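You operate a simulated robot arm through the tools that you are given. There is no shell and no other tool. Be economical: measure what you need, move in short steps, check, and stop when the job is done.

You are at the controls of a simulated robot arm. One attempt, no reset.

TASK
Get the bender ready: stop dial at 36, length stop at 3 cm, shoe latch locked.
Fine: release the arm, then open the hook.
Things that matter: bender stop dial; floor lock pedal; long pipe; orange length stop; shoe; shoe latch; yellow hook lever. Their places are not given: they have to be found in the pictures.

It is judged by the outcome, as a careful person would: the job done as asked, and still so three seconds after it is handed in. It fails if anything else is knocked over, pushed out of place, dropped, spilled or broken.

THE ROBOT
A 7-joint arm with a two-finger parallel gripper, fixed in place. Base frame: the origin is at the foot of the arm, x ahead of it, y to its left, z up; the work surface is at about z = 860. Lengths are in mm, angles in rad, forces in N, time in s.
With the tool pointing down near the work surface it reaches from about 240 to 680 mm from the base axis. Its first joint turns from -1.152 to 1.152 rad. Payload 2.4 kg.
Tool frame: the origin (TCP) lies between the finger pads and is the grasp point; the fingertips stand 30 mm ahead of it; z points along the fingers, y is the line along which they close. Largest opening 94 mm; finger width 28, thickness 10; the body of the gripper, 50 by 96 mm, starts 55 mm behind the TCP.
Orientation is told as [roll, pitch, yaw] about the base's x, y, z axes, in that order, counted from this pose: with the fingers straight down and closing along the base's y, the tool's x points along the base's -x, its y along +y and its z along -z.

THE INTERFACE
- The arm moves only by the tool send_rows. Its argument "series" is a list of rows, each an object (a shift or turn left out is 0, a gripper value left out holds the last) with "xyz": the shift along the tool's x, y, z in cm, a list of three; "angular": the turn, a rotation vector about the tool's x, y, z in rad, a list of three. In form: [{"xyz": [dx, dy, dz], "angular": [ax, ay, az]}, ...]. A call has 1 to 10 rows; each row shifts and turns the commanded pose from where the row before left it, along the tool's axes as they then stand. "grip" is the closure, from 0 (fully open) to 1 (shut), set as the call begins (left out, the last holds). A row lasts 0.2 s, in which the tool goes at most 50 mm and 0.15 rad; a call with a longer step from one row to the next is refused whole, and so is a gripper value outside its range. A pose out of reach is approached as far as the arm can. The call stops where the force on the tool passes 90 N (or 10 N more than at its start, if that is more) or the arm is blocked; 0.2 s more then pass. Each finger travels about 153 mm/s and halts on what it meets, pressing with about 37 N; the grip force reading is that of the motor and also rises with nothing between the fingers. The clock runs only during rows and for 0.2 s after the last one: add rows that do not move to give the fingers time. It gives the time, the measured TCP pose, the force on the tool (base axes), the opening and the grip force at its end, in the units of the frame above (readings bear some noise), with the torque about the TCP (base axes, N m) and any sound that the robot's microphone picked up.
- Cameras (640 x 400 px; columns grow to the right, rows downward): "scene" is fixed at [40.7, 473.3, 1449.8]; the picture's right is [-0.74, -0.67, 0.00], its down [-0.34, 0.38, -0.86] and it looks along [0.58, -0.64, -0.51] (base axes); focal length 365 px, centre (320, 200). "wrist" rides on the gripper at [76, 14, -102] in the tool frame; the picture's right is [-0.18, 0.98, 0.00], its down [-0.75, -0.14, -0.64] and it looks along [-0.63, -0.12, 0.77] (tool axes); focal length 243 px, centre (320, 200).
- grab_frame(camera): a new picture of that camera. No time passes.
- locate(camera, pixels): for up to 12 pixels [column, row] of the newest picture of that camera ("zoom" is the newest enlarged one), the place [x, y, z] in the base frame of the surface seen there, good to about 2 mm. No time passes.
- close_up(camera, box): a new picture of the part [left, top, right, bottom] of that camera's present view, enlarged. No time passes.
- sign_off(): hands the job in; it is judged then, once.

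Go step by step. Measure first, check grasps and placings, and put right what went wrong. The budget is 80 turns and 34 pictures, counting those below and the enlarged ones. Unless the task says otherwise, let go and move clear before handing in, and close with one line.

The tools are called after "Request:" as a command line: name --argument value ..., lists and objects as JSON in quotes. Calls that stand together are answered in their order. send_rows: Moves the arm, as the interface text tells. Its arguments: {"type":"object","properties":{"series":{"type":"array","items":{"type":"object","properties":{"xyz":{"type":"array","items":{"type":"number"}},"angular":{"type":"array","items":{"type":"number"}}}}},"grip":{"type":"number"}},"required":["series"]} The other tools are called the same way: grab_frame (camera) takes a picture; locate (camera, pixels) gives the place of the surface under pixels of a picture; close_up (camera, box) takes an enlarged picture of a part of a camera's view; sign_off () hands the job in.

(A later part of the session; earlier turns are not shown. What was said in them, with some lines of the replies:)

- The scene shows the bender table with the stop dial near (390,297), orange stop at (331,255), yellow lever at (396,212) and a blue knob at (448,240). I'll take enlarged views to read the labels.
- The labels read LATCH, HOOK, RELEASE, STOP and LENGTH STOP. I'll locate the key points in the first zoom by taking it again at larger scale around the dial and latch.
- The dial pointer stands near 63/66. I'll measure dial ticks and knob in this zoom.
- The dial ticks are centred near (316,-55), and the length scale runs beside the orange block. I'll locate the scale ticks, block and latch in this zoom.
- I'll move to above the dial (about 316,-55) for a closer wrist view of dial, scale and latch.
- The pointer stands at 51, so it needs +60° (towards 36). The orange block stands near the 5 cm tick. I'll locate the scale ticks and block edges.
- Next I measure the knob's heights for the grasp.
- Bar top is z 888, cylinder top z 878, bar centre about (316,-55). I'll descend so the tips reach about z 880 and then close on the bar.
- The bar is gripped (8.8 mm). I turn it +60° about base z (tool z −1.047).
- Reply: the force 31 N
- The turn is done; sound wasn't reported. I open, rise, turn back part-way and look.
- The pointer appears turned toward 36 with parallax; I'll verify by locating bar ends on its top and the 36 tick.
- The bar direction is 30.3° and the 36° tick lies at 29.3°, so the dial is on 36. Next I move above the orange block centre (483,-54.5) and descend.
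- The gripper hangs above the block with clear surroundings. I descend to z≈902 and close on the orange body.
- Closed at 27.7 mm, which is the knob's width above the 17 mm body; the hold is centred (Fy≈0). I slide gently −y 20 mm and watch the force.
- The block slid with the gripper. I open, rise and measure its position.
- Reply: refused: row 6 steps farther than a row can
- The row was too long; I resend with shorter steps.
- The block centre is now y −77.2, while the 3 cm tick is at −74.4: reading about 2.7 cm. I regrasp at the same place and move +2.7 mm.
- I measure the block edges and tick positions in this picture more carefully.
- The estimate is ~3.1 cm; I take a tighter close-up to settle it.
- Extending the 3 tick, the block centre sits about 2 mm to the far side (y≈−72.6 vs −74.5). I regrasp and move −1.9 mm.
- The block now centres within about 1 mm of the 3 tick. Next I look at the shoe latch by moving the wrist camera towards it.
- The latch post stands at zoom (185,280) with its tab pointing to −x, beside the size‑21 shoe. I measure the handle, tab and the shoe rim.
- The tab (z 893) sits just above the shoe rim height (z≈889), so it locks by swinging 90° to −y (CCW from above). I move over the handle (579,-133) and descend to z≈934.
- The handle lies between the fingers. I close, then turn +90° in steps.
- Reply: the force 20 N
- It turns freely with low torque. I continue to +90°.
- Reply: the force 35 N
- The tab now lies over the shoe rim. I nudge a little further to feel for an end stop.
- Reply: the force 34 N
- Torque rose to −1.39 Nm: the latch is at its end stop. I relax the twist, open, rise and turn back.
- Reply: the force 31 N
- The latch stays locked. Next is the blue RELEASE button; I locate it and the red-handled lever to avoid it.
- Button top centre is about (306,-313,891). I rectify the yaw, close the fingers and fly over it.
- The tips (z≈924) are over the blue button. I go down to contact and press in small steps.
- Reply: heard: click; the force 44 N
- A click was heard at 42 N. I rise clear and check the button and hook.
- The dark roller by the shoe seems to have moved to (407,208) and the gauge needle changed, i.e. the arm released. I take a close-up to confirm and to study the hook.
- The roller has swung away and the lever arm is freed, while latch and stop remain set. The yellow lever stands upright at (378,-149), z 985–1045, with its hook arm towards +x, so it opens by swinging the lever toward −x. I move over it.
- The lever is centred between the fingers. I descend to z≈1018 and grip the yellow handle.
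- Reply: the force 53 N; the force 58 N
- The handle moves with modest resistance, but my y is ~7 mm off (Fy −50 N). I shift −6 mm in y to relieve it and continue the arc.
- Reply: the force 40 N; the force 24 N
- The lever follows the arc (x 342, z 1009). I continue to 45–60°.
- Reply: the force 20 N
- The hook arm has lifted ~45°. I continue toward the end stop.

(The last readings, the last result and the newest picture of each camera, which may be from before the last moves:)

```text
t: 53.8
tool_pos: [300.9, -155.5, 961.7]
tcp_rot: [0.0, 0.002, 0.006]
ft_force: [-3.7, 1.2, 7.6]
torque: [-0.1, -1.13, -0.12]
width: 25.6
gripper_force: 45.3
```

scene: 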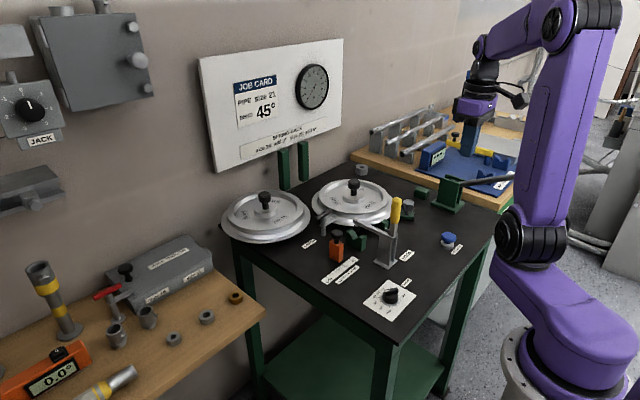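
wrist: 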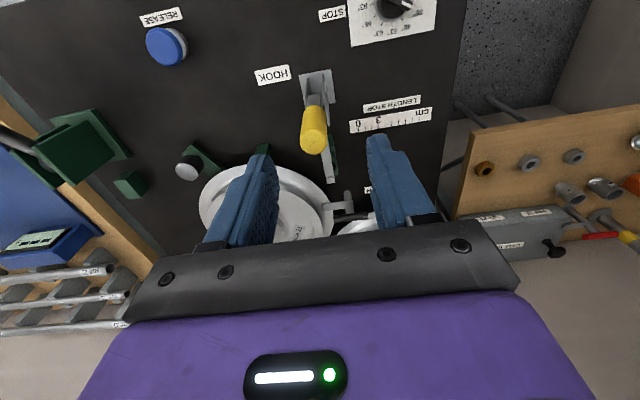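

No end stop yet at about 70°. I go a bit more, watching the force.

Request:
send_rows --series '[{"xyz": [0.15, 0, 0.68]}, {"xyz": [0.08, 0, 0.69]}, {"xyz": [0.02, 0, 0.7]}, {"xyz": [0, 0, 0]}]'

Request:
close_up --camera "scene" --box '[320, 150, 480, 280]'

```text
t: 54.8
tool_pos: [299.7, -154.7, 939.9]
tcp_rot: [-0.003, -0.004, 0.006]
ft_force: [9.4, 2.4, 38.6]
torque: [-0.07, 0.05, -0.11]
width: 25.5
gripper_force: 45.1
```

```text
3.08 times, centred on (400, 215) of scene
```

zoom: 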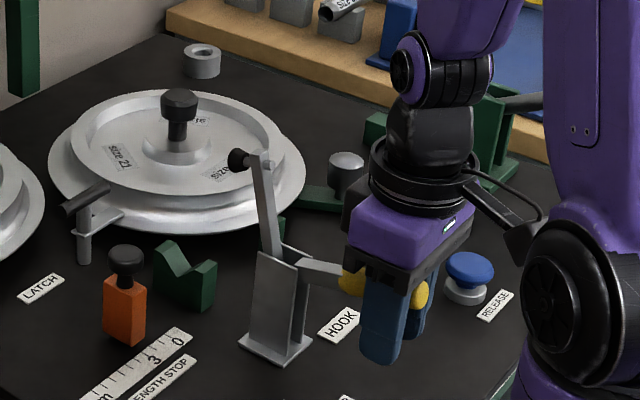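

Force rose to 38 N: the end stop is reached and the hook arm is upright. I ease off, open wide, and rise clear.

Request:
send_rows --series '[{"xyz": [0, 0, -0.3]}, {"xyz": [0, 0, 0]}]'

Request:
send_rows --series '[{"xyz": [0, 0, 0]}, {"xyz": [0, 0, 0]}, {"xyz": [0, 0, -2]}, {"xyz": [0, 0, -4]}, {"xyz": [0, 0, -4.5]}, {"xyz": [0, 0, -4.5]}, {"xyz": [0, 0, -4.5]}, {"xyz": [0, 0, -3]}]' --grip 0.3

Request:
grab_frame --camera "scene"

Request:
close_up --camera "scene" --box '[290, 165, 470, 320]'

```text
t: 55.4
tool_pos: [297.7, -155.9, 941.9]
tcp_rot: [0.001, 0.002, 0.006]
ft_force: [25.7, 1.4, -18.8]
torque: [-0.06, 1.22, -0.16]
width: 25.6
gripper_force: 44.9
```

```text
t: 57.2
tool_pos: [295.2, -153.2, 1169.3]
tcp_rot: [0.0, 0.0, 0.004]
ft_force: [0.2, -0.4, -0.4]
torque: [0.0, 0.0, 0.04]
width: 65.9
gripper_force: 0.0
```

```text
2 pictures are left
```

scene: 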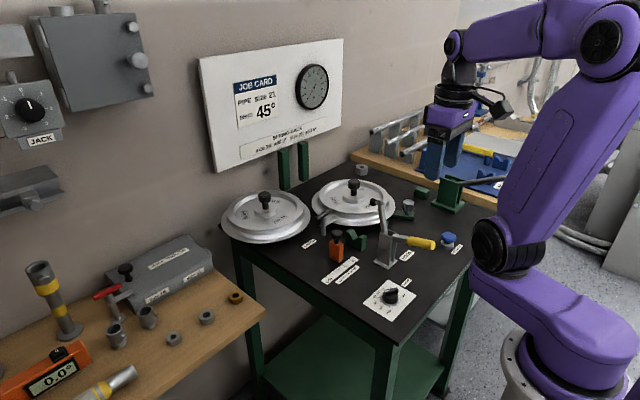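

```text
2.58 times, centred on (380, 242) of scene
```

zoom: 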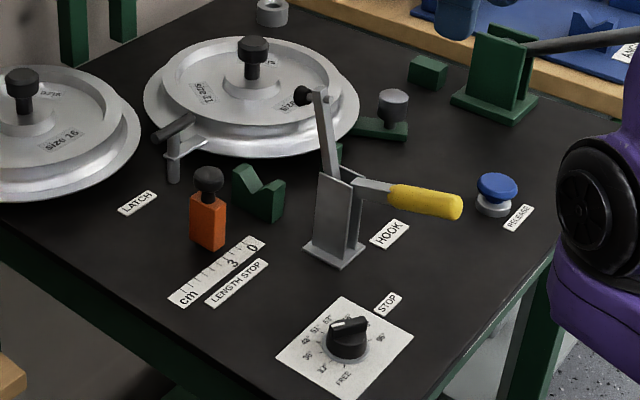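

The hook is open and stays open. I verify the dial and orange block once more from this picture.

Request:
close_up --camera "scene" --box '[360, 270, 424, 322]'

Request:
locate --camera "scene" --pixels '[[385, 292], [390, 291], [396, 290], [337, 255], [333, 255]]'

```text
7.69 times, centred on (392, 296) of scene
```

zoom: 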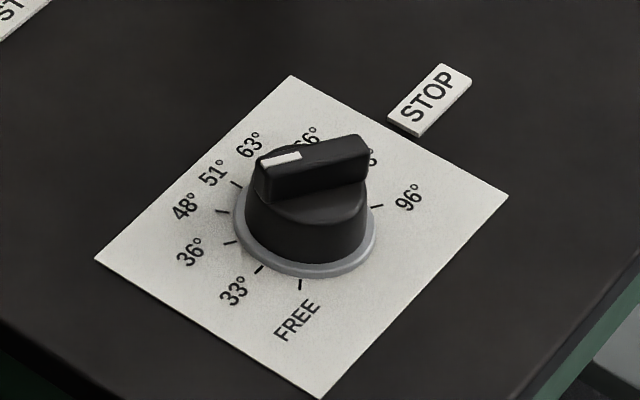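

```text
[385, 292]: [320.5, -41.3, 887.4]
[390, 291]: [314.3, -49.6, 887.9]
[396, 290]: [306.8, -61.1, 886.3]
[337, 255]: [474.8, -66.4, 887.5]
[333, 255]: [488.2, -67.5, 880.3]
```

The dial bar points along the 36 tick line. The length stop is at 3 cm, the latch is locked, the arm is released, the hook is open, and the gripper is clear, so I hand the job in.

Request:
sign_off

```text
The job is handed in.
```

The bender is ready: stop dial on 36, length stop at 3 cm (within about 1 mm), and shoe latch locked at its end stop; I then released the arm and opened the hook.
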